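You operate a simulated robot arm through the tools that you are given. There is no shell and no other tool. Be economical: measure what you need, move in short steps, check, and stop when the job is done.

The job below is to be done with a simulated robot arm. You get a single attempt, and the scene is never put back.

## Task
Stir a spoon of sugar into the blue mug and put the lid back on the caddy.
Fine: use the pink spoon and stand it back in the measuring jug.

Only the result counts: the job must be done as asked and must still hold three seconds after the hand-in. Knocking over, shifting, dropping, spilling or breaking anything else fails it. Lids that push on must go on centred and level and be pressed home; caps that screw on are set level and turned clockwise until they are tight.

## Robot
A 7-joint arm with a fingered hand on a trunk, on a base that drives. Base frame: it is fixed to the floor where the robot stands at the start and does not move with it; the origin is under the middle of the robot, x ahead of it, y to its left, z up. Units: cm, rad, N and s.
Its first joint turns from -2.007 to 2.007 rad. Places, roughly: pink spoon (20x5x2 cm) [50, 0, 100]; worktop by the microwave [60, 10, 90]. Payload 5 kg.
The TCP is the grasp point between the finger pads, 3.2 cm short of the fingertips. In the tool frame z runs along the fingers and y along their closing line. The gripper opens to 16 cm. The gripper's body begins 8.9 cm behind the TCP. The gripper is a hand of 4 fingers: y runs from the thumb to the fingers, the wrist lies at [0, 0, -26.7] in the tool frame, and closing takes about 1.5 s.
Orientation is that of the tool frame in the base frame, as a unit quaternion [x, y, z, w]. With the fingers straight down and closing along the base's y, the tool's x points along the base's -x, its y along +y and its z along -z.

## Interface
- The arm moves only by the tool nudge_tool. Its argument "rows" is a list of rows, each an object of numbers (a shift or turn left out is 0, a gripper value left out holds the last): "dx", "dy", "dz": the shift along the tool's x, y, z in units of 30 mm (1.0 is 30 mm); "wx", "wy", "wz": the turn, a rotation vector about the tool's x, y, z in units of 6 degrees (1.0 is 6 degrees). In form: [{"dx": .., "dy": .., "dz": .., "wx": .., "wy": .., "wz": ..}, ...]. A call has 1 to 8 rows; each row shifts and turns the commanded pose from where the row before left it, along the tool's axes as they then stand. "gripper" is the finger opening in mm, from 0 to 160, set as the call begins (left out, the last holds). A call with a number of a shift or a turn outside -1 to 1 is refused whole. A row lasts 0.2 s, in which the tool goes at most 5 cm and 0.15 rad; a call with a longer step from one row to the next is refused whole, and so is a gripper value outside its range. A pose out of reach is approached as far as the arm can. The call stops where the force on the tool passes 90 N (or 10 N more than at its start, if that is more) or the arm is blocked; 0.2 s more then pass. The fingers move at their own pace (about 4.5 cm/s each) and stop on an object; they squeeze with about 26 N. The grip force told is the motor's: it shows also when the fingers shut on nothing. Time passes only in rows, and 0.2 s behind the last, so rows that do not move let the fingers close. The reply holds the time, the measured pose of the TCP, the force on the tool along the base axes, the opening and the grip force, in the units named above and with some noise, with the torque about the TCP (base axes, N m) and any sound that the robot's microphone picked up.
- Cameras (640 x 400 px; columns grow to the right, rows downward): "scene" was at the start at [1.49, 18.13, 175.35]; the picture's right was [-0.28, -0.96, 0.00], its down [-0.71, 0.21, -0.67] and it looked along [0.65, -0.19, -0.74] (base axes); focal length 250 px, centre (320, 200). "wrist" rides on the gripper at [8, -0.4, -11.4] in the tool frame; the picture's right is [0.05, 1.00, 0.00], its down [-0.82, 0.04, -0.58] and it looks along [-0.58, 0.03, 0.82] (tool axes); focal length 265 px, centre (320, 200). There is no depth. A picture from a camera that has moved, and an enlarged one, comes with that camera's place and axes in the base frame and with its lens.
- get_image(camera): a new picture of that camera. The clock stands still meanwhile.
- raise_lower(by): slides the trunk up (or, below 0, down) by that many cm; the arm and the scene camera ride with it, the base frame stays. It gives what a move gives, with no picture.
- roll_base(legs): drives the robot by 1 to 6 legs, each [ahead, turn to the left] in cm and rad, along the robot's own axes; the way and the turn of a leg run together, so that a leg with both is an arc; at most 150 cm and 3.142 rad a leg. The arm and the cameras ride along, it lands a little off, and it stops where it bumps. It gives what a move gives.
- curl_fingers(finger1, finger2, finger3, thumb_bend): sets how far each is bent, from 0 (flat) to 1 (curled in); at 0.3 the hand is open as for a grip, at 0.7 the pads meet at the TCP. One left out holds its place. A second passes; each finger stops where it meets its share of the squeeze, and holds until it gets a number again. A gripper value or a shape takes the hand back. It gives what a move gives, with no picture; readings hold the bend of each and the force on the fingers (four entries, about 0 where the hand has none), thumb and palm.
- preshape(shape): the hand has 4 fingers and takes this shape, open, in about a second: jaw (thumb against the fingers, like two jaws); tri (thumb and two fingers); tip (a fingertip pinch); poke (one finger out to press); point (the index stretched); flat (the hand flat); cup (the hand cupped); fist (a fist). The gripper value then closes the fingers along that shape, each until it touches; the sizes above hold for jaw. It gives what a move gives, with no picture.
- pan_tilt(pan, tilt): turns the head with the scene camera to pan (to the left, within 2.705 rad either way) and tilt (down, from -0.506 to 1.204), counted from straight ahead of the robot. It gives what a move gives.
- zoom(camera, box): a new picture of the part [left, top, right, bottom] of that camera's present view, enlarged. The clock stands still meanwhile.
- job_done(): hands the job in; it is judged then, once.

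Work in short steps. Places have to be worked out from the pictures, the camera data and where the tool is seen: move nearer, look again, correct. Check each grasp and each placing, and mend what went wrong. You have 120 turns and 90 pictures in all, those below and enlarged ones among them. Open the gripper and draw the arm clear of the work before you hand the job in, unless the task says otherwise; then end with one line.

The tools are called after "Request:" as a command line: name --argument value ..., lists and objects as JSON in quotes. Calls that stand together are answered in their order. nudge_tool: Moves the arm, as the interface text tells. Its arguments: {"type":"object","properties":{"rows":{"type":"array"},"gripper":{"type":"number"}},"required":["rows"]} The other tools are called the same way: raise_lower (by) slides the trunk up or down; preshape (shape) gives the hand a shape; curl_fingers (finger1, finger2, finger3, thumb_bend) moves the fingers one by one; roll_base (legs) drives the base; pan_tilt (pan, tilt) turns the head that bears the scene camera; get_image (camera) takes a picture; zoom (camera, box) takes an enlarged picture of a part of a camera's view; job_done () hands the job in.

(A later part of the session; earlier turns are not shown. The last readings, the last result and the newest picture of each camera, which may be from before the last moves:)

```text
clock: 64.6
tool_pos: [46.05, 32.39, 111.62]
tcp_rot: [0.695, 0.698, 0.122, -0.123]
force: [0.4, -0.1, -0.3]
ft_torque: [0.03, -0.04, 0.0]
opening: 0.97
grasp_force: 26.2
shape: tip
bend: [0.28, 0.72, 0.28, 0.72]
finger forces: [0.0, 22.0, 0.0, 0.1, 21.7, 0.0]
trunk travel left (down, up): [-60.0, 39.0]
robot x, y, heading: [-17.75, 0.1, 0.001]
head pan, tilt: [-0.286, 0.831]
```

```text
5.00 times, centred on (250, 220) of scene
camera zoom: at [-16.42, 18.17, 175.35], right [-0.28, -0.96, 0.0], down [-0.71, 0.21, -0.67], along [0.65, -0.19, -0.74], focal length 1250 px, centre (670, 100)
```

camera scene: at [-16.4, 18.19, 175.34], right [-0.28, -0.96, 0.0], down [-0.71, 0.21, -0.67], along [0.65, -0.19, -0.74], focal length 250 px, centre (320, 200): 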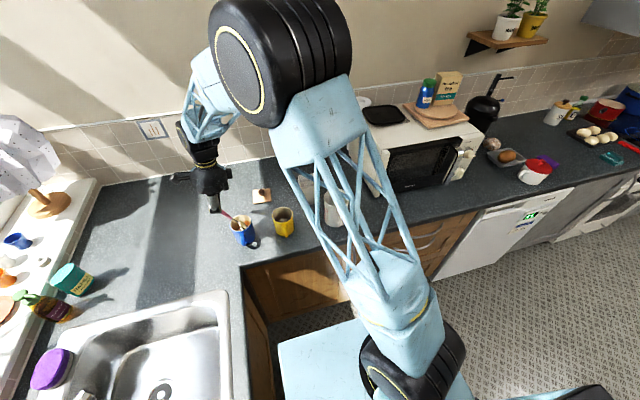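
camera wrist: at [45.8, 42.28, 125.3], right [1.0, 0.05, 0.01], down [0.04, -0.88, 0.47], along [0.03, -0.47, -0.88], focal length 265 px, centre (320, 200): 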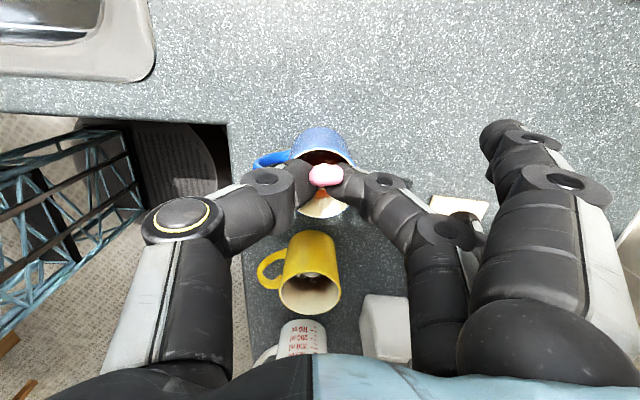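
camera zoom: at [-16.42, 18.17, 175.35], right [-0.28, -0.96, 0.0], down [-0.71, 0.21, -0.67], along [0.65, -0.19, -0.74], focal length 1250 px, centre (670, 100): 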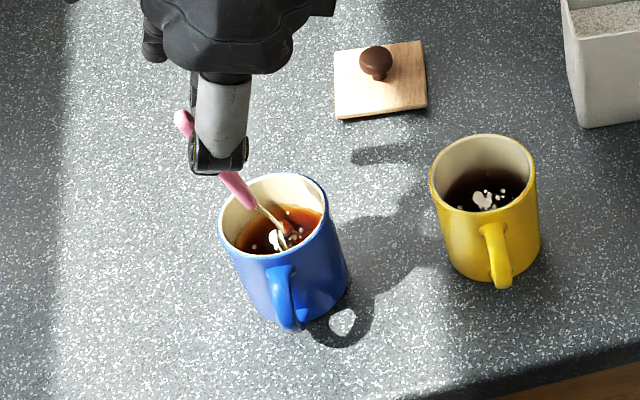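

The sugar is off the spoon and the bowl sits in the coffee. I stir with circles of ≈1.1 cm radius.

Request:
nudge_tool --rows '[{"dy": 0.367}, {"dy": -0.107, "dx": 0.244, "dz": 0.0887}, {"dy": -0.259, "dx": 0.101, "dz": 0.0367}, {"dy": -0.259, "dx": -0.101, "dz": -0.0367}, {"dy": -0.107, "dx": -0.244, "dz": -0.0887}, {"dy": 0.107, "dx": -0.244, "dz": -0.0887}, {"dy": 0.259, "dx": -0.101, "dz": -0.0367}, {"dy": 0.259, "dx": 0.101, "dz": 0.0367}]'

Request:
nudge_tool --rows '[{"dy": 0.107, "dx": 0.244, "dz": 0.0887}, {"dy": -0.107, "dx": 0.244, "dz": 0.0887}, {"dy": -0.259, "dx": 0.101, "dz": 0.0367}, {"dy": -0.259, "dx": -0.101, "dz": -0.0367}, {"dy": -0.107, "dx": -0.244, "dz": -0.0887}, {"dy": 0.107, "dx": -0.244, "dz": -0.0887}, {"dy": 0.259, "dx": -0.101, "dz": -0.0367}, {"dy": 0.259, "dx": 0.101, "dz": 0.0367}]'

Request:
nudge_tool --rows '[{"dy": 0.107, "dx": 0.244, "dz": 0.0887}, {"dy": -0.107, "dx": 0.244, "dz": 0.0887}, {"dy": -0.259, "dx": 0.101, "dz": 0.0367}, {"dy": -0.259, "dx": -0.101, "dz": -0.0367}, {"dy": -0.107, "dx": -0.244, "dz": -0.0887}, {"dy": 0.107, "dx": -0.244, "dz": -0.0887}, {"dy": 0.259, "dx": -0.101, "dz": -0.0367}, {"dy": 0.259, "dx": 0.101, "dz": 0.0367}]'

Request:
nudge_tool --rows '[{"dy": 0.107, "dx": 0.244, "dz": 0.0887}, {"dy": -0.107, "dx": 0.244, "dz": 0.0887}, {"dy": -0.259, "dx": 0.101, "dz": 0.0367}, {"dy": -0.259, "dx": -0.101, "dz": -0.0367}, {"dy": -0.107, "dx": -0.244, "dz": -0.0887}, {"dy": 0.107, "dx": -0.244, "dz": -0.0887}, {"dy": 0.259, "dx": -0.101, "dz": -0.0367}, {"dy": 0.259, "dx": 0.101, "dz": 0.0367}]'

Request:
zoom --camera "scene" --box '[200, 180, 300, 260]'

```text
clock: 66.4
tool_pos: [46.89, 31.73, 111.4]
tcp_rot: [0.696, 0.697, 0.121, -0.122]
force: [-0.2, -0.4, -0.7]
ft_torque: [0.0, 0.01, 0.0]
opening: 0.9
grasp_force: 25.8
shape: tip
bend: [0.28, 0.72, 0.28, 0.71]
finger forces: [0.0, 21.4, 0.0, 0.1, 21.4, 0.0]
trunk travel left (down, up): [-60.0, 39.0]
robot x, y, heading: [-17.73, -0.18, 0.004]
head pan, tilt: [-0.286, 0.831]
```

```text
clock: 68.2
tool_pos: [47.0, 31.61, 111.45]
tcp_rot: [0.695, 0.698, 0.121, -0.123]
force: [-0.5, -0.1, -0.3]
ft_torque: [0.0, -0.01, 0.01]
opening: 0.92
grasp_force: 26.5
shape: tip
bend: [0.28, 0.72, 0.28, 0.71]
finger forces: [0.1, 21.4, 0.0, 0.0, 21.4, 0.0]
trunk travel left (down, up): [-60.0, 39.0]
robot x, y, heading: [-17.89, 0.01, 0.011]
head pan, tilt: [-0.286, 0.831]
```

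```text
clock: 70.0
tool_pos: [46.97, 31.61, 111.62]
tcp_rot: [0.696, 0.697, 0.122, -0.123]
force: [0.7, 0.6, -0.8]
ft_torque: [-0.01, -0.04, -0.03]
opening: 0.89
grasp_force: 25.9
shape: tip
bend: [0.28, 0.72, 0.28, 0.71]
finger forces: [0.0, 21.4, 0.0, 0.0, 21.3, 0.0]
trunk travel left (down, up): [-60.0, 39.0]
robot x, y, heading: [-17.97, 0.1, -0.002]
head pan, tilt: [-0.286, 0.831]
```

```text
clock: 71.8
tool_pos: [46.91, 31.69, 111.58]
tcp_rot: [0.695, 0.698, 0.123, -0.123]
force: [-0.1, -0.6, -0.5]
ft_torque: [-0.01, 0.03, -0.04]
opening: 0.92
grasp_force: 26.1
shape: tip
bend: [0.28, 0.72, 0.28, 0.71]
finger forces: [0.0, 21.4, 0.0, 0.0, 21.4, 0.1]
trunk travel left (down, up): [-60.0, 39.0]
robot x, y, heading: [-18.29, 0.1, 0.002]
head pan, tilt: [-0.286, 0.831]
```

```text
5.00 times, centred on (250, 220) of scene
camera zoom: at [-16.4, 18.15, 175.35], right [-0.28, -0.96, 0.0], down [-0.71, 0.21, -0.67], along [0.65, -0.19, -0.74], focal length 1250 px, centre (670, 100)
```

zoom: 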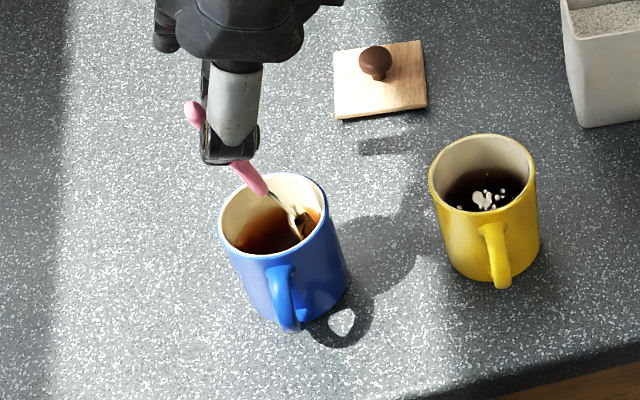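

Stirred: the foam pattern is gone and the mug hasn't moved. I centre, lift straight out, and check the spoon pose.

Request:
nudge_tool --rows '[{"dy": -0.26, "dx": 0.245, "dz": 0.089}, {"dx": 0.17, "dz": -0.47}, {"dx": 0.342, "dz": -0.94}, {"dx": 0.342, "dz": -0.94}, {"dx": 0.342, "dz": -0.94}, {"dx": 0.342, "dz": -0.94}, {}, {}]'

Request:
zoom --camera "scene" --box '[190, 140, 310, 260]'

```text
clock: 73.6
tool_pos: [46.16, 32.57, 125.07]
tcp_rot: [0.696, 0.697, 0.123, -0.123]
force: [0.1, -0.2, -0.4]
ft_torque: [-0.01, 0.0, 0.0]
opening: 0.85
grasp_force: 25.7
shape: tip
bend: [0.28, 0.72, 0.28, 0.71]
finger forces: [0.0, 21.4, 0.1, 0.0, 21.3, 0.0]
trunk travel left (down, up): [-60.0, 39.0]
robot x, y, heading: [-17.74, 0.15, 0.003]
head pan, tilt: [-0.286, 0.831]
```

```text
3.33 times, centred on (250, 200) of scene
camera zoom: at [-16.41, 18.13, 175.35], right [-0.28, -0.96, 0.0], down [-0.71, 0.21, -0.67], along [0.65, -0.19, -0.74], focal length 833 px, centre (553, 200)
```

zoom: 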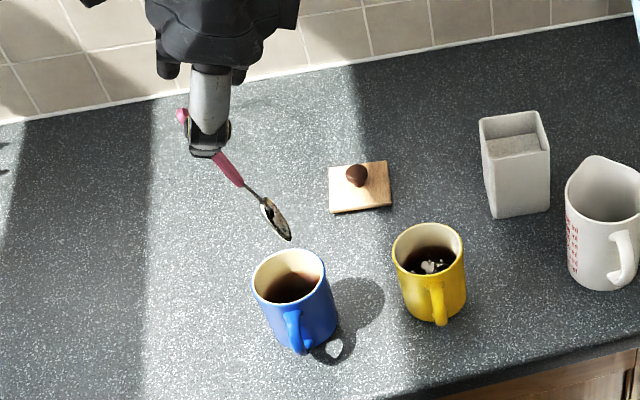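

Request:
zoom --camera "wrist" --box '[260, 130, 380, 240]'

```text
3.64 times, centred on (320, 185) of wrist
camera zoom: at [45.78, 36.14, 138.41], right [1.0, 0.05, 0.02], down [0.04, -0.96, 0.26], along [0.03, -0.26, -0.96], focal length 965 px, centre (320, 254)
```

zoom: 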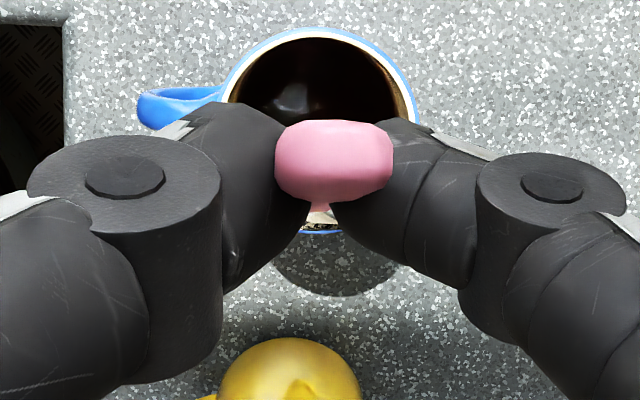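

The spoon is held well, bowl empty. I carry it to above the jug (centre ≈[45.1,-6.3], rim ≈104.8).

Request:
nudge_tool --rows '[{"dx": 0.171, "dz": -0.47}, {"dx": -0.4, "dz": -0.146}, {"dx": -0.8147, "dz": -0.2964, "dy": -0.05}, {"dx": -0.8147, "dz": -0.2964, "dy": -0.05}, {"dx": -0.8147, "dz": -0.2964, "dy": -0.05}, {"dx": -0.8147, "dz": -0.2964, "dy": -0.05}, {"dx": -0.8147, "dz": -0.2964, "dy": -0.05}, {"dx": -0.8147, "dz": -0.2964, "dy": -0.05}]'

Request:
nudge_tool --rows '[{"dx": -0.8147, "dz": -0.2964, "dy": -0.05}, {"dx": -0.8147, "dz": -0.2964, "dy": -0.05}, {"dx": -0.8147, "dz": -0.2964}, {"dx": -0.8147, "dz": -0.2964}, {"dx": -0.8147, "dz": -0.2964}, {"dx": -0.6, "dz": -0.218}, {"wy": -0.75}, {"wy": -0.75}]'

Request:
nudge_tool --rows '[{}]'

Request:
zoom --camera "scene" --box '[280, 120, 380, 240]'

Request:
zoom --camera "wrist" --box '[250, 130, 390, 260]'

```text
clock: 75.4
tool_pos: [45.38, 15.67, 126.64]
tcp_rot: [0.696, 0.696, 0.123, -0.122]
force: [0.1, 0.2, -0.1]
ft_torque: [-0.03, -0.01, -0.02]
opening: 0.89
grasp_force: 25.9
shape: tip
bend: [0.28, 0.72, 0.28, 0.71]
finger forces: [0.0, 21.5, 0.0, 0.1, 21.3, 0.0]
trunk travel left (down, up): [-60.0, 39.0]
robot x, y, heading: [-17.74, -0.36, -0.0]
head pan, tilt: [-0.286, 0.831]
```

```text
clock: 77.2
tool_pos: [45.05, 0.72, 126.52]
tcp_rot: [0.704, 0.704, 0.067, -0.067]
force: [-1.0, -0.3, -0.5]
ft_torque: [-0.04, -0.02, -0.01]
opening: 0.87
grasp_force: 26.1
shape: tip
bend: [0.28, 0.72, 0.28, 0.71]
finger forces: [0.1, 21.4, 0.0, 0.1, 21.2, 0.1]
trunk travel left (down, up): [-60.0, 39.0]
robot x, y, heading: [-17.77, -0.25, -0.0]
head pan, tilt: [-0.286, 0.831]
```

```text
clock: 77.6
tool_pos: [44.98, 0.69, 126.59]
tcp_rot: [0.703, 0.705, 0.067, -0.067]
force: [0.5, -0.3, 0.0]
ft_torque: [-0.01, -0.01, -0.02]
opening: 0.9
grasp_force: 25.8
shape: tip
bend: [0.28, 0.72, 0.28, 0.71]
finger forces: [0.1, 21.4, 0.0, 0.1, 21.3, 0.0]
trunk travel left (down, up): [-60.0, 39.0]
robot x, y, heading: [-18.1, -0.04, -0.002]
head pan, tilt: [-0.286, 0.831]
```

```text
3.33 times, centred on (330, 180) of scene
camera zoom: at [-16.42, 18.12, 175.35], right [-0.28, -0.96, 0.0], down [-0.71, 0.21, -0.67], along [0.65, -0.19, -0.74], focal length 833 px, centre (287, 267)
```

zoom: 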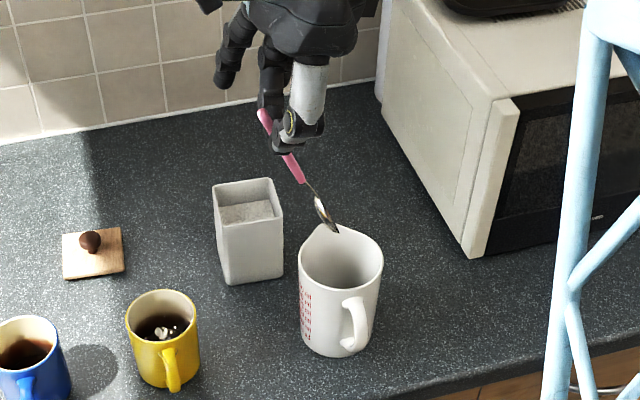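

```text
3.08 times, centred on (320, 195) of wrist
camera zoom: at [44.57, 6.41, 139.3], right [1.0, 0.05, 0.01], down [0.04, -0.91, 0.41], along [0.03, -0.41, -0.91], focal length 817 px, centre (320, 215)
```

zoom: 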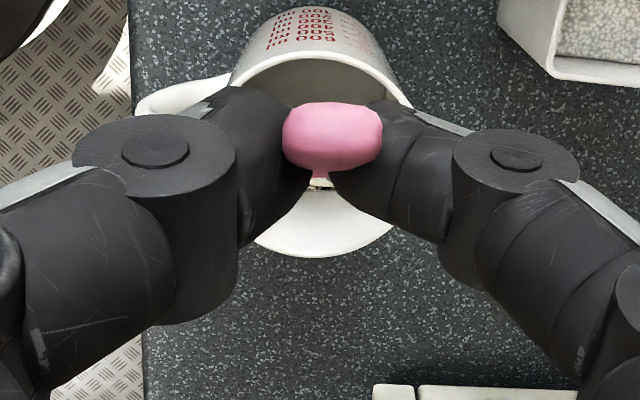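

Tip at [45,-5.5,109.2]; I shift 3.3 cm toward −y and lower into the jug, stopping short of the bottom.

Request:
nudge_tool --rows '[{"dx": -0.54, "dz": -0.105}, {"dx": -0.54, "dz": -0.105}, {"dx": -0.191, "dz": 0.982}, {"dx": -0.191, "dz": 0.982}, {}]'

Request:
nudge_tool --rows '[{"dx": -0.191, "dz": 0.982}, {"dx": -0.191, "dz": 0.982}, {"dx": -0.127, "dz": 0.655}, {}]'

Request:
zoom --camera "scene" --box '[280, 140, 380, 240]'

```text
clock: 78.8
tool_pos: [45.03, -2.67, 120.59]
tcp_rot: [0.703, 0.705, 0.067, -0.068]
force: [0.2, -0.3, -0.3]
ft_torque: [0.04, -0.02, -0.01]
opening: 0.9
grasp_force: 26.2
shape: tip
bend: [0.28, 0.72, 0.28, 0.71]
finger forces: [0.0, 21.4, 0.0, 0.0, 21.3, 0.0]
trunk travel left (down, up): [-60.0, 39.0]
robot x, y, heading: [-17.88, 0.09, 0.003]
head pan, tilt: [-0.286, 0.831]
```

```text
clock: 79.8
tool_pos: [45.0, -2.69, 112.39]
tcp_rot: [0.703, 0.704, 0.067, -0.068]
force: [0.3, 0.1, 0.4]
ft_torque: [0.02, 0.04, 0.03]
opening: 0.86
grasp_force: 26.3
shape: tip
bend: [0.28, 0.72, 0.28, 0.71]
finger forces: [0.0, 21.4, 0.0, 0.1, 21.3, 0.0]
trunk travel left (down, up): [-60.0, 39.0]
robot x, y, heading: [-17.6, -0.1, 0.003]
head pan, tilt: [-0.286, 0.831]
```

```text
4.00 times, centred on (330, 190) of scene
camera zoom: at [-16.42, 18.12, 175.36], right [-0.28, -0.96, 0.0], down [-0.71, 0.21, -0.67], along [0.65, -0.19, -0.74], focal length 1000 px, centre (280, 240)
```

zoom: 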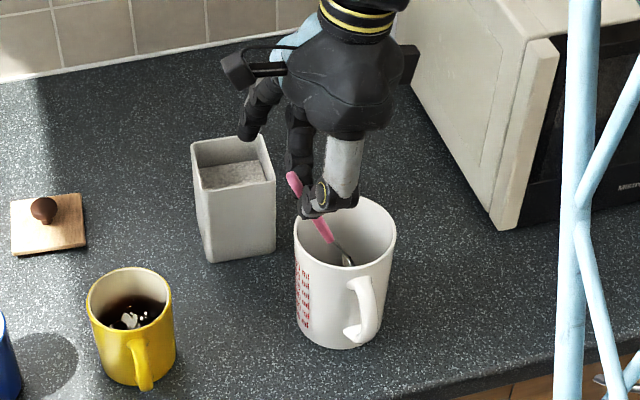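

Inside the jug without contact. I lower in small steps until light contact with the bottom.

Request:
nudge_tool --rows '[{"dx": -0.045, "dz": 0.229}, {"dx": -0.045, "dz": 0.229}, {}]'

Request:
nudge_tool --rows '[{"dx": -0.032, "dz": 0.164}, {}]'

Request:
nudge_tool --rows '[{"dx": -0.032, "dz": 0.164}, {}]'

```text
clock: 80.6
tool_pos: [44.97, -2.71, 111.05]
tcp_rot: [0.703, 0.705, 0.067, -0.068]
force: [0.4, -0.1, -0.2]
ft_torque: [0.0, 0.01, 0.0]
opening: 0.88
grasp_force: 26.0
shape: tip
bend: [0.28, 0.72, 0.28, 0.71]
finger forces: [0.1, 21.4, 0.0, 0.1, 21.3, 0.0]
trunk travel left (down, up): [-60.0, 39.0]
robot x, y, heading: [-17.78, -0.29, -0.002]
head pan, tilt: [-0.286, 0.831]
```

```text
clock: 81.2
tool_pos: [45.12, -2.67, 110.61]
tcp_rot: [0.703, 0.705, 0.068, -0.068]
force: [-0.9, 0.1, 0.6]
ft_torque: [0.02, 0.0, 0.02]
opening: 0.86
grasp_force: 26.1
shape: tip
bend: [0.28, 0.72, 0.28, 0.71]
finger forces: [0.0, 21.5, 0.0, 0.0, 21.3, 0.1]
trunk travel left (down, up): [-60.0, 39.0]
robot x, y, heading: [-17.97, -0.36, 0.003]
head pan, tilt: [-0.286, 0.831]
```

```text
clock: 81.8
tool_pos: [44.99, -2.7, 110.19]
tcp_rot: [0.703, 0.705, 0.068, -0.068]
force: [0.2, 0.0, -0.8]
ft_torque: [0.02, 0.03, 0.01]
opening: 0.9
grasp_force: 26.0
shape: tip
bend: [0.28, 0.72, 0.28, 0.71]
finger forces: [0.1, 21.5, 0.0, 0.0, 21.3, 0.0]
trunk travel left (down, up): [-60.0, 39.0]
robot x, y, heading: [-17.92, -0.07, -0.002]
head pan, tilt: [-0.286, 0.831]
```

Request:
nudge_tool --rows '[{"dx": -0.032, "dz": 0.164}, {}]'

Request:
nudge_tool --rows '[{"dx": -0.022, "dz": 0.115}, {}]'

Request:
zoom --camera "wrist" --box '[230, 110, 410, 280]'

```text
clock: 82.4
tool_pos: [45.1, -2.51, 109.61]
tcp_rot: [0.703, 0.705, 0.068, -0.069]
force: [0.3, -0.9, -0.9]
ft_torque: [0.02, -0.02, -0.01]
opening: 0.88
grasp_force: 25.7
shape: tip
bend: [0.28, 0.72, 0.28, 0.71]
finger forces: [0.1, 21.4, 0.0, 0.0, 21.3, 0.0]
trunk travel left (down, up): [-60.0, 39.0]
robot x, y, heading: [-17.82, -0.03, -0.002]
head pan, tilt: [-0.286, 0.831]
```

```text
clock: 83.0
tool_pos: [44.98, -2.66, 109.2]
tcp_rot: [0.704, 0.704, 0.068, -0.067]
force: [0.7, 0.4, -0.3]
ft_torque: [0.02, 0.01, 0.01]
opening: 0.92
grasp_force: 25.8
shape: tip
bend: [0.28, 0.72, 0.28, 0.71]
finger forces: [0.1, 21.6, 0.0, 0.0, 21.3, 0.0]
trunk travel left (down, up): [-60.0, 39.0]
robot x, y, heading: [-17.86, -0.1, 0.001]
head pan, tilt: [-0.286, 0.831]
```

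```text
2.35 times, centred on (320, 195) of wrist
camera zoom: at [44.62, 3.06, 121.95], right [1.0, 0.05, 0.01], down [0.04, -0.91, 0.41], along [0.03, -0.41, -0.91], focal length 624 px, centre (320, 212)
```

zoom: 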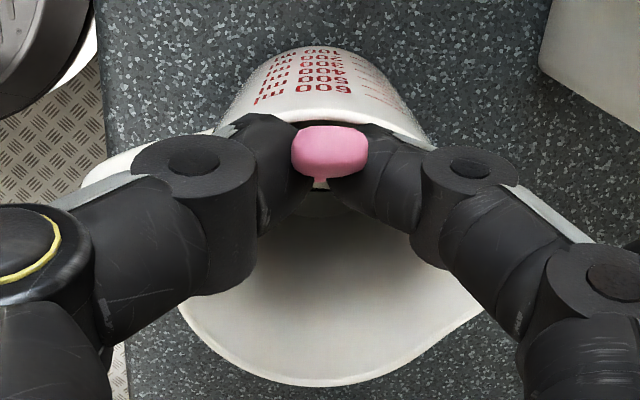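

No contact yet but the tip must be within mm of the bottom. One more small step, then release with a modest opening.

Request:
nudge_tool --rows '[{"dx": -0.022, "dz": 0.115}, {}]'

Request:
nudge_tool --rows '[{}, {}, {}, {}, {}]' --gripper 60

Request:
nudge_tool --rows '[{"dx": 0.1, "dz": -0.49}, {"dx": 0.191, "dz": -0.982}, {"dx": 0.191, "dz": -0.982}, {"dx": 0.191, "dz": -0.982}, {"dx": 0.191, "dz": -0.982}]'

Request:
get_image --camera "wrist"

```text
clock: 83.6
tool_pos: [45.03, -2.59, 108.85]
tcp_rot: [0.703, 0.705, 0.067, -0.068]
force: [-0.4, 1.0, -0.6]
ft_torque: [0.01, 0.01, 0.01]
opening: 0.89
grasp_force: 26.4
shape: tip
bend: [0.28, 0.72, 0.28, 0.71]
finger forces: [0.1, 21.5, 0.0, 0.0, 21.2, 0.0]
trunk travel left (down, up): [-60.0, 39.0]
robot x, y, heading: [-17.8, -0.28, 0.002]
head pan, tilt: [-0.286, 0.831]
```

```text
clock: 84.8
tool_pos: [45.0, -2.71, 108.83]
tcp_rot: [0.703, 0.704, 0.068, -0.069]
force: [0.5, 0.7, -0.4]
ft_torque: [0.01, 0.02, 0.01]
opening: 5.92
grasp_force: 0.0
shape: tip
bend: [0.01, 0.73, 0.01, 0.7]
finger forces: [0.1, 0.0, 0.1, 0.0, 0.0, 0.0]
trunk travel left (down, up): [-60.0, 39.0]
robot x, y, heading: [-17.97, -0.01, 0.003]
head pan, tilt: [-0.286, 0.831]
```

```text
clock: 86.0
tool_pos: [45.0, -2.55, 122.42]
tcp_rot: [0.704, 0.704, 0.069, -0.066]
force: [0.3, 0.5, 0.2]
ft_torque: [0.01, 0.0, 0.01]
opening: 5.96
grasp_force: 0.0
shape: tip
bend: [0.01, 0.73, 0.01, 0.7]
finger forces: [0.0, 0.0, 0.0, 0.0, 0.0, 0.0]
trunk travel left (down, up): [-60.0, 39.0]
robot x, y, heading: [-17.93, -0.17, 0.003]
head pan, tilt: [-0.286, 0.831]
```

```text
15 pictures are left
camera wrist: at [44.48, 3.07, 135.18], right [1.0, 0.05, 0.01], down [0.04, -0.91, 0.41], along [0.03, -0.41, -0.91], focal length 265 px, centre (320, 200)
```

wrist: 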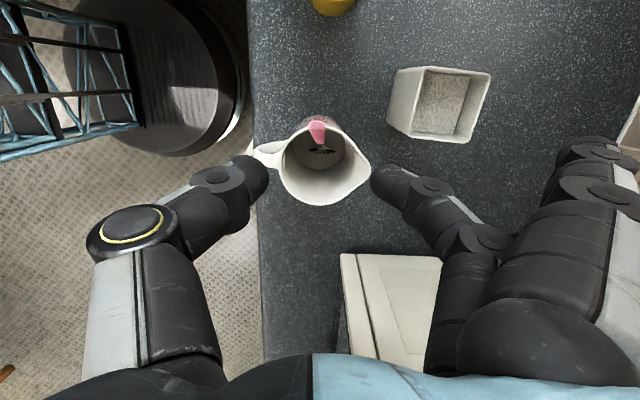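

The spoon stands in the jug. I rise, untilt and turn the hand back, and restore the jaw shape for the lid.

Request:
nudge_tool --rows '[{"dz": -0.8, "wy": -0.916}, {"dz": -0.8, "wy": -0.916}, {"dy": 0.5, "dx": 0.5, "wz": -1}, {"wz": -1}, {"wz": -1}, {"wz": -1}, {"wz": -1}, {"wz": -1}]'

Request:
nudge_tool --rows '[{"wz": -1}, {"wz": -1}, {"wz": -1}, {"wz": -1}, {"wz": -1}, {"wz": -1}, {"wz": -1}, {"wz": -1}]'

Request:
nudge_tool --rows '[{"wz": -1}, {}]'

Request:
preshape --shape "jaw"

```text
clock: 87.8
tool_pos: [46.35, -1.77, 127.14]
tcp_rot: [0.453, 0.892, 0.0, 0.0]
force: [-0.6, -0.3, 0.8]
ft_torque: [0.0, 0.02, 0.02]
opening: 5.95
grasp_force: 0.1
shape: tip
bend: [0.01, 0.73, 0.01, 0.7]
finger forces: [0.0, 0.1, 0.1, 0.0, 0.0, 0.1]
trunk travel left (down, up): [-60.0, 39.0]
robot x, y, heading: [-18.1, 0.15, -0.0]
head pan, tilt: [-0.286, 0.831]
```

```text
clock: 89.6
tool_pos: [46.51, -1.73, 127.24]
tcp_rot: [0.051, 0.999, 0.0, 0.0]
force: [-0.5, -0.4, -0.1]
ft_torque: [0.02, 0.02, 0.01]
opening: 5.95
grasp_force: 0.0
shape: tip
bend: [0.01, 0.73, 0.01, 0.7]
finger forces: [0.0, 0.1, 0.0, 0.1, 0.1, 0.0]
trunk travel left (down, up): [-60.0, 39.0]
robot x, y, heading: [-18.18, -0.03, -0.001]
head pan, tilt: [-0.286, 0.831]
```

```text
clock: 90.2
tool_pos: [46.51, -1.78, 127.0]
tcp_rot: [-0.001, 1.0, -0.001, 0.0]
force: [0.8, 0.2, 0.1]
ft_torque: [0.01, 0.0, 0.0]
opening: 5.97
grasp_force: 0.0
shape: tip
bend: [0.01, 0.73, 0.01, 0.7]
finger forces: [0.0, 0.1, 0.0, 0.1, 0.1, 0.0]
trunk travel left (down, up): [-60.0, 39.0]
robot x, y, heading: [-17.62, 0.0, -0.001]
head pan, tilt: [-0.286, 0.831]
```

```text
clock: 91.1
tool_pos: [46.5, -1.83, 127.23]
tcp_rot: [0.0, 1.0, 0.001, 0.0]
force: [0.3, 0.2, -0.2]
ft_torque: [-0.01, 0.02, 0.02]
opening: 16.04
grasp_force: 0.1
shape: jaw
bend: [0.3, 0.3, 0.3, 0.3]
finger forces: [0.0, 0.0, 0.1, 0.1, 0.0, 0.1]
trunk travel left (down, up): [-60.0, 39.0]
robot x, y, heading: [-18.08, 0.17, -0.002]
head pan, tilt: [-0.286, 0.831]
```

Orientation is exactly the original. I go above the lid at [66.85,21.25].

Request:
nudge_tool --rows '[{"dx": -0.848, "dy": 0.96}, {"dx": -0.848, "dy": 0.96}, {"dx": -0.848, "dy": 0.96}, {"dx": -0.848, "dy": 0.96}, {"dx": -0.848, "dy": 0.96}, {"dx": -0.848, "dy": 0.96}, {"dx": -0.848, "dy": 0.96}, {"dx": -0.848, "dy": 0.96}]' --gripper 80

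Request:
nudge_tool --rows '[{"dz": 1}, {"dz": 1}, {"dz": 1}, {"dz": 1}, {"dz": 1}, {"dz": 1}, {"dz": 1}, {}]'

Request:
get_image --camera "wrist"

```text
clock: 92.9
tool_pos: [67.02, 21.34, 127.06]
tcp_rot: [-0.002, 1.0, -0.001, 0.0]
force: [0.2, 0.4, -0.7]
ft_torque: [-0.02, 0.06, 0.01]
opening: 8.1
grasp_force: 0.0
shape: jaw
bend: [0.72, 0.72, 0.72, 0.7]
finger forces: [0.0, 0.1, 0.0, 0.0, 0.0, 0.0]
trunk travel left (down, up): [-60.0, 39.0]
robot x, y, heading: [-17.88, -0.25, 0.001]
head pan, tilt: [-0.286, 0.831]
```

```text
clock: 94.7
tool_pos: [66.73, 21.22, 106.49]
tcp_rot: [-0.001, 1.0, -0.001, 0.0]
force: [-0.1, -0.3, -0.4]
ft_torque: [-0.04, 0.01, -0.03]
opening: 8.07
grasp_force: 0.1
shape: jaw
bend: [0.72, 0.72, 0.72, 0.7]
finger forces: [0.1, 0.0, 0.0, 0.0, 0.0, 0.1]
trunk travel left (down, up): [-60.0, 39.0]
robot x, y, heading: [-17.83, -0.21, -0.0]
head pan, tilt: [-0.286, 0.831]
```

```text
14 pictures are left
camera wrist: at [58.78, 20.89, 117.77], right [-0.05, 1.0, 0.0], down [0.81, 0.04, 0.58], along [0.58, 0.03, -0.82], focal length 265 px, centre (320, 200)
```

wrist: 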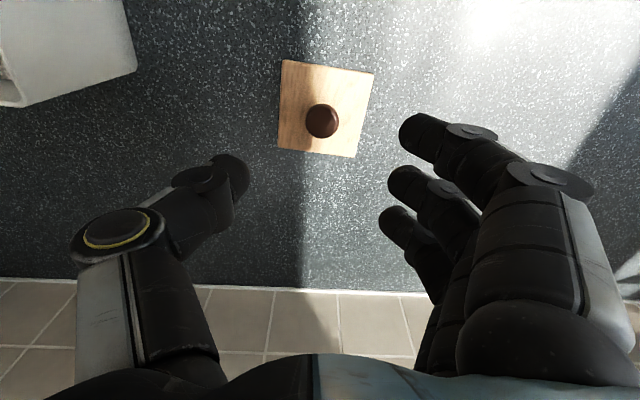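

Knob located at [66.7,21.4] — aligned. Descend to TCP z≈97.3 and close.

Request:
nudge_tool --rows '[{"dz": 0.9}, {"dz": 0.9}, {"dz": 0.7}, {"dz": 0.56}, {}]'

Request:
nudge_tool --rows '[{}, {}, {}, {}, {}, {}, {}, {}]' --gripper 10

Request:
zoom --camera "wrist" --box '[220, 50, 420, 250]'

```text
clock: 95.9
tool_pos: [66.76, 21.09, 97.06]
tcp_rot: [-0.001, 1.0, -0.001, 0.0]
force: [0.2, -0.3, -0.1]
ft_torque: [0.0, -0.05, 0.0]
opening: 8.08
grasp_force: 0.1
shape: jaw
bend: [0.72, 0.72, 0.72, 0.7]
finger forces: [0.0, 0.0, 0.1, 0.0, 0.0, 0.1]
trunk travel left (down, up): [-60.0, 39.0]
robot x, y, heading: [-18.1, -0.18, 0.001]
head pan, tilt: [-0.286, 0.831]
```

```text
clock: 97.7
tool_pos: [66.67, 21.07, 97.15]
tcp_rot: [-0.001, 1.0, 0.0, 0.001]
force: [-1.0, -3.0, 7.0]
ft_torque: [0.09, 0.05, 0.02]
opening: 0.94
grasp_force: 26.0
shape: jaw
bend: [0.68, 0.72, 0.68, 0.71]
finger forces: [0.0, 14.5, 0.0, 0.1, 18.1, 0.0]
trunk travel left (down, up): [-60.0, 39.0]
robot x, y, heading: [-17.71, -0.04, 0.004]
head pan, tilt: [-0.286, 0.831]
```

```text
2.00 times, centred on (320, 150) of wrist
camera zoom: at [58.71, 20.66, 108.48], right [-0.05, 1.0, 0.0], down [0.81, 0.04, 0.58], along [0.58, 0.03, -0.82], focal length 531 px, centre (320, 300)
```

zoom: 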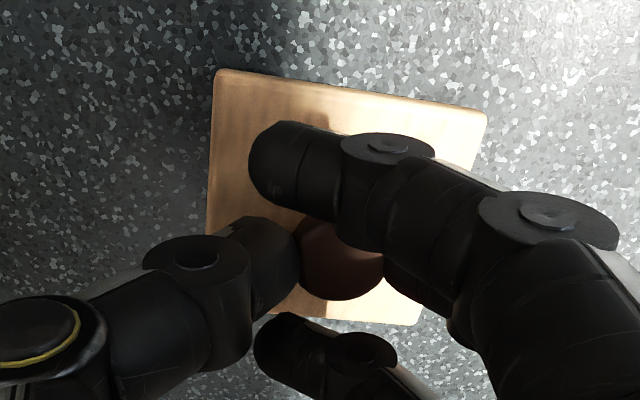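

The lid is gripped but yawed ≈2.5° relative to the first grasp; I'll correct with wz −0.41. Lift and carry back over the caddy.

Request:
nudge_tool --rows '[{"dz": -0.5}, {"dz": -1}, {"dz": -1}, {"dz": -1}, {"dz": -1}, {"dz": -1}, {"dz": -1}, {"wz": -0.41}]'

Request:
nudge_tool --rows '[{"dy": -0.95, "dx": 0.27}, {"dy": -0.95, "dx": 0.27}, {"dy": -0.95, "dx": 0.27}, {"dy": -0.95, "dx": 0.27}, {"dy": -0.95, "dx": 0.27}, {"dy": -0.95, "dx": 0.27}, {"dy": -0.9, "dx": 0.27}, {}]'

Request:
zoom --camera "wrist" --box '[220, 20, 420, 220]'

```text
clock: 99.5
tool_pos: [66.79, 21.34, 116.3]
tcp_rot: [-0.022, 1.0, -0.001, 0.0]
force: [0.1, 0.1, 0.5]
ft_torque: [0.0, 0.02, 0.0]
opening: 0.85
grasp_force: 25.7
shape: jaw
bend: [0.68, 0.71, 0.68, 0.72]
finger forces: [0.1, 14.9, 0.0, 0.1, 14.8, 0.1]
trunk travel left (down, up): [-60.0, 39.0]
robot x, y, heading: [-17.7, 0.56, 0.002]
head pan, tilt: [-0.286, 0.831]
```

```text
clock: 101.3
tool_pos: [62.12, 1.44, 116.58]
tcp_rot: [-0.023, 1.0, 0.0, 0.0]
force: [-0.3, 0.3, -0.2]
ft_torque: [-0.01, 0.0, -0.02]
opening: 0.83
grasp_force: 25.9
shape: jaw
bend: [0.68, 0.71, 0.68, 0.72]
finger forces: [0.1, 14.8, 0.0, 0.0, 14.8, 0.1]
trunk travel left (down, up): [-60.0, 39.0]
robot x, y, heading: [-17.71, 0.14, 0.004]
head pan, tilt: [-0.286, 0.831]
```

```text
2.00 times, centred on (320, 120) of wrist
camera zoom: at [54.13, 0.58, 128.0], right [-0.1, 1.0, 0.0], down [0.81, 0.08, 0.58], along [0.57, 0.06, -0.82], focal length 531 px, centre (320, 360)
```

zoom: 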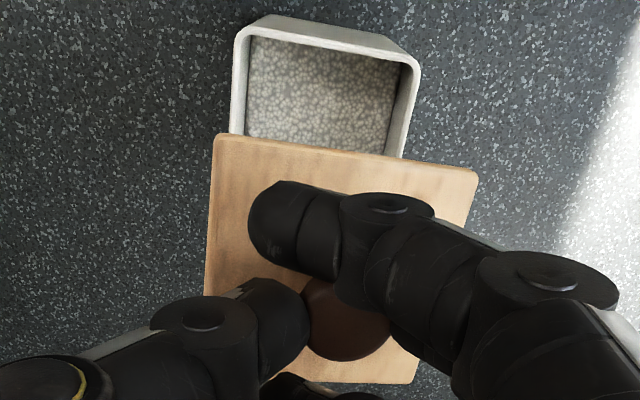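

The lid yaw now matches the caddy within ≈0.5°. I move to TCP [59.95,1.18] and lower to just above the rim, then check.

Request:
nudge_tool --rows '[{"dx": 0.4, "dy": -0.03}, {"dx": 0.327, "dy": -0.023}, {"dz": 0.8}, {"dz": 0.8}, {"dz": 0.4}, {}]'

Request:
zoom --camera "scene" --box '[270, 140, 350, 220]'

Request:
zoom --camera "wrist" --box '[220, 50, 420, 250]'

```text
clock: 102.7
tool_pos: [60.04, 1.09, 110.48]
tcp_rot: [-0.023, 1.0, -0.001, 0.001]
force: [0.5, 0.0, -0.3]
ft_torque: [0.04, 0.0, -0.02]
opening: 0.82
grasp_force: 26.3
shape: jaw
bend: [0.68, 0.71, 0.68, 0.72]
finger forces: [0.0, 14.9, 0.0, 0.0, 14.9, 0.1]
trunk travel left (down, up): [-60.0, 39.0]
robot x, y, heading: [-18.06, 0.04, -0.003]
head pan, tilt: [-0.286, 0.831]
```

```text
5.00 times, centred on (310, 180) of scene
camera zoom: at [-16.41, 18.12, 175.36], right [-0.28, -0.96, 0.0], down [-0.71, 0.21, -0.67], along [0.65, -0.19, -0.74], focal length 1250 px, centre (370, 300)
```

zoom: 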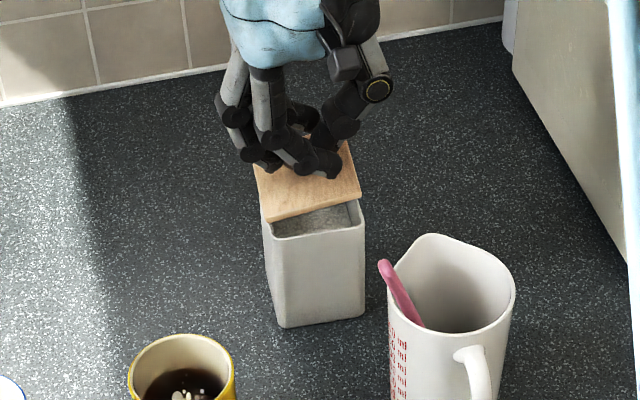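

```text
2.00 times, centred on (320, 150) of wrist
camera zoom: at [51.97, 0.23, 121.87], right [-0.1, 1.0, 0.0], down [0.81, 0.08, 0.58], along [0.57, 0.05, -0.82], focal length 531 px, centre (320, 300)
```

zoom: 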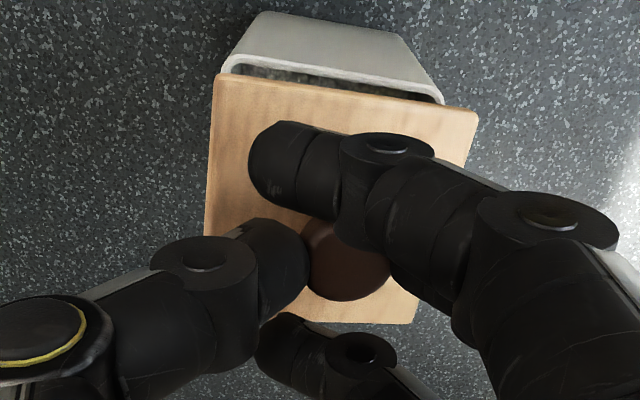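

Cross-checking both views, the lid hangs tilted ≈13° about x (−y side up), so I level it by rolling the hand wx ≈ −13°, and re-measure.

Request:
nudge_tool --rows '[{"dz": -0.2}, {"wx": -0.733, "dy": -0.067}, {"wx": -0.733, "dy": -0.067}, {"wx": -0.733, "dy": -0.067}, {}]'

Request:
zoom --camera "scene" --box '[275, 150, 339, 214]'

Request:
zoom --camera "wrist" --box '[220, 50, 420, 250]'

```text
clock: 103.9
tool_pos: [59.86, 0.43, 111.17]
tcp_rot: [-0.023, 0.993, 0.115, -0.002]
force: [0.6, 0.5, -0.7]
ft_torque: [0.04, 0.03, 0.02]
opening: 0.81
grasp_force: 26.0
shape: jaw
bend: [0.68, 0.71, 0.68, 0.72]
finger forces: [0.0, 14.9, 0.0, 0.0, 14.8, 0.0]
trunk travel left (down, up): [-60.0, 39.0]
robot x, y, heading: [-17.94, -0.23, -0.001]
head pan, tilt: [-0.286, 0.831]
```

```text
6.25 times, centred on (307, 182) of scene
camera zoom: at [-16.42, 18.13, 175.36], right [-0.28, -0.96, 0.0], down [-0.71, 0.21, -0.67], along [0.65, -0.19, -0.74], focal length 1562 px, centre (401, 312)
```

zoom: 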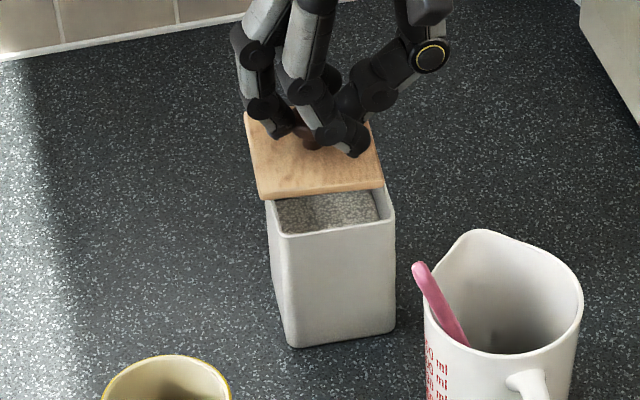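

```text
2.00 times, centred on (320, 150) of wrist
camera zoom: at [51.99, -2.92, 122.05], right [-0.1, 0.97, 0.23], down [0.82, -0.05, 0.57], along [0.57, 0.24, -0.79], focal length 531 px, centre (320, 300)
```

zoom: 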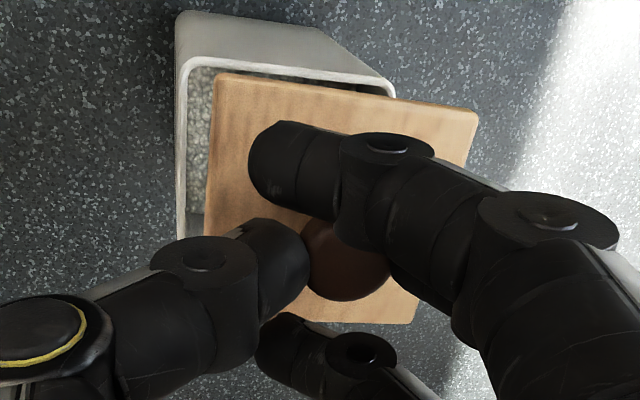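

Now nearly level (≈1.5–2° over) and offset ≈0.6–0.8 cm toward +y. I correct roll by +1.8°, shift −0.6 cm in y, and lower 1.8 cm, then look again.

Request:
nudge_tool --rows '[{"wx": 0.3}, {"dx": -0.033, "dy": -0.196, "dz": -0.04}, {"dy": -0.06, "dz": 0.294}, {"dy": -0.06, "dz": 0.294}, {}]'

Request:
zoom --camera "scene" --box '[275, 150, 339, 214]'

```text
clock: 105.1
tool_pos: [59.95, -0.35, 109.28]
tcp_rot: [-0.023, 0.995, 0.099, -0.002]
force: [0.8, -0.3, -0.2]
ft_torque: [-0.03, 0.04, -0.01]
opening: 0.82
grasp_force: 26.1
shape: jaw
bend: [0.68, 0.71, 0.68, 0.72]
finger forces: [0.0, 14.9, 0.1, 0.1, 14.8, 0.1]
trunk travel left (down, up): [-60.0, 39.0]
robot x, y, heading: [-18.32, -0.1, 0.006]
head pan, tilt: [-0.286, 0.831]
```

```text
6.25 times, centred on (307, 182) of scene
camera zoom: at [-16.41, 18.1, 175.36], right [-0.28, -0.96, 0.0], down [-0.71, 0.21, -0.67], along [0.65, -0.19, -0.74], focal length 1562 px, centre (401, 312)
```

zoom: 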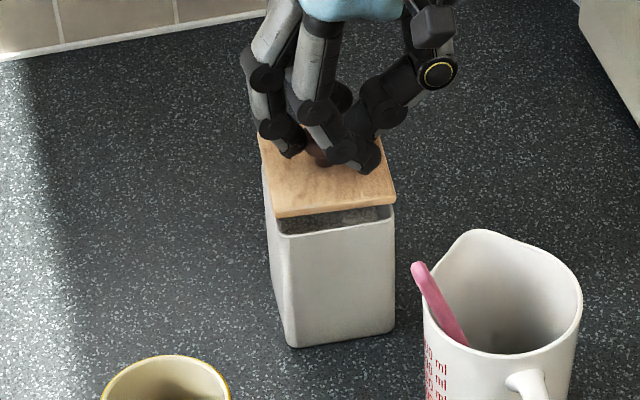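

Lid edge is parallel to the rim and laterally centred, ≈1.8 cm above. I descend gently until contact.

Request:
nudge_tool --rows '[{"dy": -0.04, "dz": 0.196}, {"dy": -0.033, "dz": 0.163}, {}]'

Request:
nudge_tool --rows '[{"dy": -0.013, "dz": 0.065}, {}]'

Request:
zoom --camera "scene" --box '[275, 150, 339, 214]'

```text
clock: 105.9
tool_pos: [60.02, -0.15, 108.11]
tcp_rot: [-0.022, 0.995, 0.1, -0.003]
force: [0.9, 0.4, -0.9]
ft_torque: [-0.01, -0.03, -0.01]
opening: 0.82
grasp_force: 26.6
shape: jaw
bend: [0.68, 0.71, 0.68, 0.72]
finger forces: [0.0, 14.8, 0.0, 0.0, 14.8, 0.0]
trunk travel left (down, up): [-60.0, 39.0]
robot x, y, heading: [-18.02, -0.33, 0.002]
head pan, tilt: [-0.286, 0.831]
```

```text
clock: 106.5
tool_pos: [60.11, -0.26, 107.95]
tcp_rot: [-0.023, 0.995, 0.1, -0.001]
force: [0.1, 0.2, -0.6]
ft_torque: [-0.01, -0.03, 0.01]
opening: 0.84
grasp_force: 26.3
shape: jaw
bend: [0.68, 0.71, 0.68, 0.72]
finger forces: [0.0, 14.9, 0.0, 0.0, 14.8, 0.0]
trunk travel left (down, up): [-60.0, 39.0]
robot x, y, heading: [-18.17, 0.1, 0.003]
head pan, tilt: [-0.286, 0.831]
```

```text
6.25 times, centred on (307, 182) of scene
camera zoom: at [-16.41, 18.11, 175.36], right [-0.28, -0.96, 0.0], down [-0.71, 0.21, -0.67], along [0.65, -0.19, -0.74], focal length 1562 px, centre (401, 312)
```

zoom: 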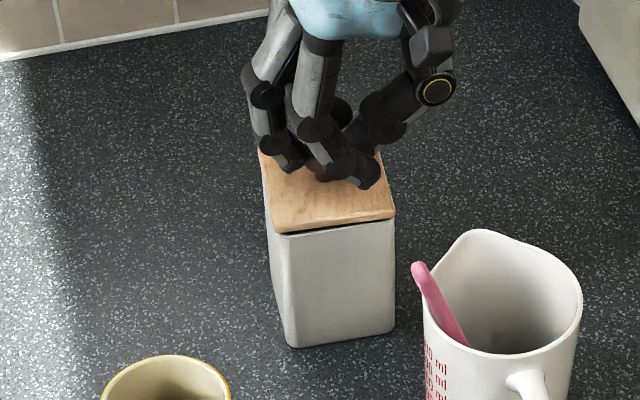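

Nearly seated. I keep lowering in 2 mm steps until contact force shows.

Request:
nudge_tool --rows '[{"dy": -0.013, "dz": 0.065, "wx": -0.1}, {}]'

Request:
nudge_tool --rows '[{"dy": -0.013, "dz": 0.065}, {}]'

Request:
nudge_tool --rows '[{"dy": -0.013, "dz": 0.065}, {}]'

```text
clock: 107.1
tool_pos: [59.95, -0.2, 107.76]
tcp_rot: [-0.023, 0.994, 0.105, -0.002]
force: [-0.2, 0.0, -0.8]
ft_torque: [-0.02, 0.01, 0.01]
opening: 0.82
grasp_force: 25.9
shape: jaw
bend: [0.68, 0.71, 0.68, 0.72]
finger forces: [0.1, 14.8, 0.1, 0.1, 14.7, 0.0]
trunk travel left (down, up): [-60.0, 39.0]
robot x, y, heading: [-17.81, -0.03, 0.002]
head pan, tilt: [-0.286, 0.831]
```

```text
clock: 107.7
tool_pos: [59.94, -0.25, 107.72]
tcp_rot: [-0.022, 0.994, 0.104, -0.002]
force: [0.2, -0.3, -0.7]
ft_torque: [0.01, 0.03, 0.0]
opening: 0.84
grasp_force: 26.1
shape: jaw
bend: [0.68, 0.71, 0.68, 0.72]
finger forces: [0.0, 15.1, 0.0, 0.1, 14.9, 0.1]
trunk travel left (down, up): [-60.0, 39.0]
robot x, y, heading: [-18.09, -0.03, 0.002]
head pan, tilt: [-0.286, 0.831]
```

```text
clock: 108.3
tool_pos: [60.0, -0.34, 107.49]
tcp_rot: [-0.022, 0.994, 0.105, -0.002]
force: [2.1, -4.2, 10.6]
ft_torque: [0.09, -0.03, -0.01]
opening: 0.85
grasp_force: 26.2
shape: jaw
bend: [0.68, 0.71, 0.68, 0.72]
finger forces: [0.0, 14.7, 0.0, 0.1, 19.1, 0.0]
trunk travel left (down, up): [-60.0, 39.0]
robot x, y, heading: [-17.8, -0.0, 0.002]
head pan, tilt: [-0.286, 0.831]
heard: snap
```

A snap sounded with 10 N. I check how the lid sits before releasing.

Request:
zoom --camera "scene" --box '[275, 150, 339, 214]'

```text
6.25 times, centred on (307, 182) of scene
camera zoom: at [-16.46, 18.05, 175.38], right [-0.28, -0.96, 0.0], down [-0.71, 0.21, -0.67], along [0.65, -0.19, -0.74], focal length 1562 px, centre (401, 312)
```

zoom: 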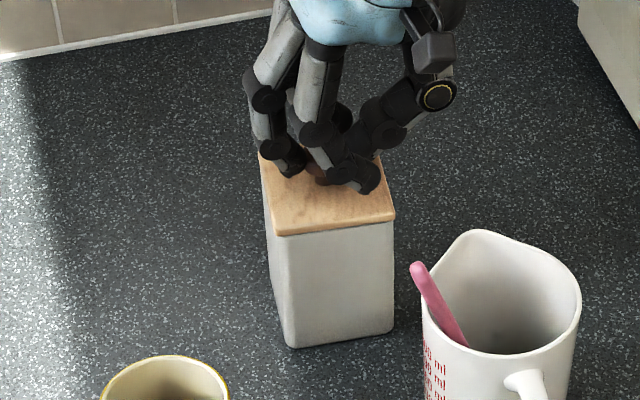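

The lid looks flush and centred. I open the fingers and rise.

Request:
nudge_tool --rows '[{}, {}, {}, {}, {}, {}]' --gripper 90

Request:
nudge_tool --rows '[{"dz": -0.5}, {"dz": -1}, {"dz": -1}, {"dz": -1}, {"wx": 0.95, "dz": -0.5}, {"wx": 0.95}, {}]'

Request:
zoom --camera "scene" --box '[275, 150, 339, 214]'

```text
clock: 109.7
tool_pos: [59.86, -0.13, 107.48]
tcp_rot: [-0.022, 0.994, 0.103, -0.002]
force: [-3.8, -2.1, 15.8]
ft_torque: [-0.96, 0.03, -0.27]
opening: 8.9
grasp_force: 0.1
shape: jaw
bend: [0.71, 0.72, 0.71, 0.7]
finger forces: [0.0, 0.1, 0.0, 0.0, 15.4, 0.0]
trunk travel left (down, up): [-60.0, 39.0]
robot x, y, heading: [-17.88, -0.36, 0.004]
head pan, tilt: [-0.286, 0.831]
heard: snap
```

```text
clock: 111.3
tool_pos: [60.08, -2.86, 119.05]
tcp_rot: [-0.022, 1.0, 0.004, 0.0]
force: [0.6, -0.1, 0.5]
ft_torque: [0.02, 0.04, 0.0]
opening: 8.97
grasp_force: 0.0
shape: jaw
bend: [0.71, 0.72, 0.71, 0.7]
finger forces: [0.0, 0.1, 0.0, 0.1, 0.1, 0.0]
trunk travel left (down, up): [-60.0, 39.0]
robot x, y, heading: [-17.62, 0.07, 0.001]
head pan, tilt: [-0.286, 0.831]
```

```text
6.25 times, centred on (307, 182) of scene
camera zoom: at [-16.41, 18.08, 175.36], right [-0.28, -0.96, 0.0], down [-0.71, 0.21, -0.67], along [0.65, -0.19, -0.74], focal length 1562 px, centre (401, 312)
```

zoom: 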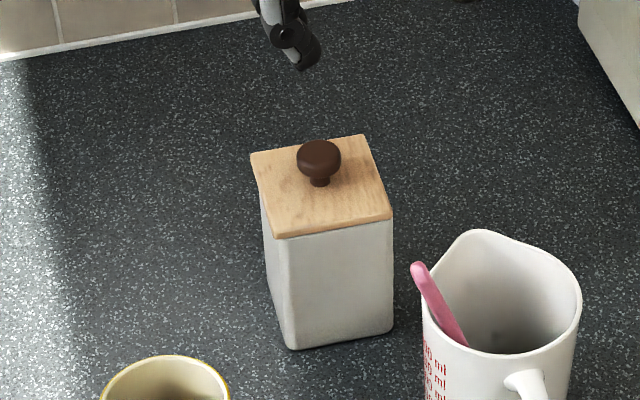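

A second snap came as the thumb pushed the lid on opening; the lid may be slightly raised on the −y side. I close the fingers and press straight down on the knob to be sure it's home.

Request:
nudge_tool --rows '[{"dy": 0.65}, {"dy": 0.64}, {}, {}, {}, {}, {}, {}]' --gripper 0

Request:
zoom --camera "wrist" --box '[200, 30, 440, 270]'

```text
clock: 113.1
tool_pos: [59.93, 1.23, 119.11]
tcp_rot: [-0.023, 1.0, 0.006, 0.0]
force: [-0.1, 0.2, 0.5]
ft_torque: [-0.03, -0.01, 0.01]
opening: 0.0
grasp_force: 26.4
shape: jaw
bend: [0.69, 0.62, 0.69, 0.66]
finger forces: [0.0, 0.2, 0.1, 0.0, 0.0, 0.0]
trunk travel left (down, up): [-60.0, 39.0]
robot x, y, heading: [-18.1, 0.33, 0.001]
head pan, tilt: [-0.286, 0.831]
```

```text
1.67 times, centred on (320, 150) of wrist
camera zoom: at [51.9, 0.3, 130.49], right [-0.1, 1.0, 0.01], down [0.81, 0.07, 0.58], along [0.57, 0.06, -0.82], focal length 442 px, centre (320, 283)
```

zoom: 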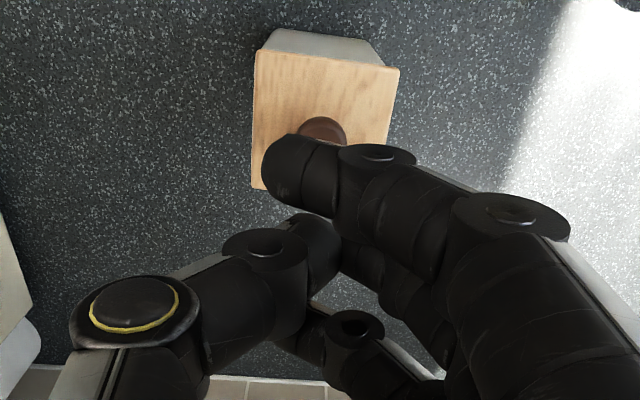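

The lid looks centred over the caddy. I press down on the knob in small steps.

Request:
nudge_tool --rows '[{"dz": 0.8}, {"dz": 0.8}, {"dz": 0.6}, {}]'

Request:
nudge_tool --rows '[{"dz": 0.15}, {"dz": 0.15}, {"dz": 0.15}, {}]'

Request:
nudge_tool --rows '[{"dz": 0.1}, {"dz": 0.1}, {"dz": 0.1}, {}]'

```text
clock: 114.1
tool_pos: [59.92, 1.28, 112.54]
tcp_rot: [-0.021, 1.0, 0.004, -0.001]
force: [0.8, 0.0, 0.7]
ft_torque: [-0.01, -0.04, 0.0]
opening: 0.0
grasp_force: 26.2
shape: jaw
bend: [0.69, 0.62, 0.69, 0.66]
finger forces: [0.0, 0.1, 0.1, 0.0, 0.0, 0.1]
trunk travel left (down, up): [-60.0, 39.0]
robot x, y, heading: [-17.98, -0.36, -0.001]
head pan, tilt: [-0.286, 0.831]
```

```text
clock: 115.1
tool_pos: [60.02, 1.24, 111.22]
tcp_rot: [-0.022, 1.0, 0.005, 0.001]
force: [-0.4, 0.5, 0.0]
ft_torque: [0.02, 0.02, 0.0]
opening: 0.03
grasp_force: 25.6
shape: jaw
bend: [0.69, 0.62, 0.69, 0.66]
finger forces: [0.0, 0.0, 0.1, 0.1, 0.0, 0.1]
trunk travel left (down, up): [-60.0, 39.0]
robot x, y, heading: [-17.4, 0.07, 0.002]
head pan, tilt: [-0.286, 0.831]
```

```text
clock: 116.1
tool_pos: [59.88, 1.3, 110.27]
tcp_rot: [-0.022, 1.0, 0.004, -0.001]
force: [-1.3, 0.3, 0.1]
ft_torque: [0.02, 0.01, -0.01]
opening: 0.0
grasp_force: 25.9
shape: jaw
bend: [0.69, 0.62, 0.69, 0.66]
finger forces: [0.0, 0.0, 0.0, 0.1, 0.1, 0.0]
trunk travel left (down, up): [-60.0, 39.0]
robot x, y, heading: [-17.87, -0.05, 0.001]
head pan, tilt: [-0.286, 0.831]
```

Request:
nudge_tool --rows '[{"dz": 0.08}, {"dz": 0.08}, {"dz": 0.08}, {}]'

Request:
nudge_tool --rows '[{"dz": 0.07}, {"dz": 0.07}, {}]'

```text
clock: 117.1
tool_pos: [59.91, 1.26, 109.73]
tcp_rot: [-0.022, 1.0, 0.004, 0.0]
force: [0.5, 0.2, -0.4]
ft_torque: [0.02, -0.01, 0.03]
opening: 0.0
grasp_force: 26.3
shape: jaw
bend: [0.69, 0.62, 0.69, 0.66]
finger forces: [0.0, 0.1, 0.0, 0.1, 0.0, 0.0]
trunk travel left (down, up): [-60.0, 39.0]
robot x, y, heading: [-17.84, -0.28, 0.002]
head pan, tilt: [-0.286, 0.831]
```

```text
clock: 117.9
tool_pos: [59.83, 1.32, 109.35]
tcp_rot: [-0.023, 1.0, 0.005, 0.002]
force: [1.9, 1.8, 24.9]
ft_torque: [0.31, -0.01, -0.01]
opening: 0.02
grasp_force: 25.5
shape: jaw
bend: [0.69, 0.66, 0.69, 0.67]
finger forces: [0.1, 0.0, 0.1, 0.0, 0.0, 0.0]
trunk travel left (down, up): [-60.0, 39.0]
robot x, y, heading: [-18.11, 0.62, 0.005]
head pan, tilt: [-0.286, 0.831]
```

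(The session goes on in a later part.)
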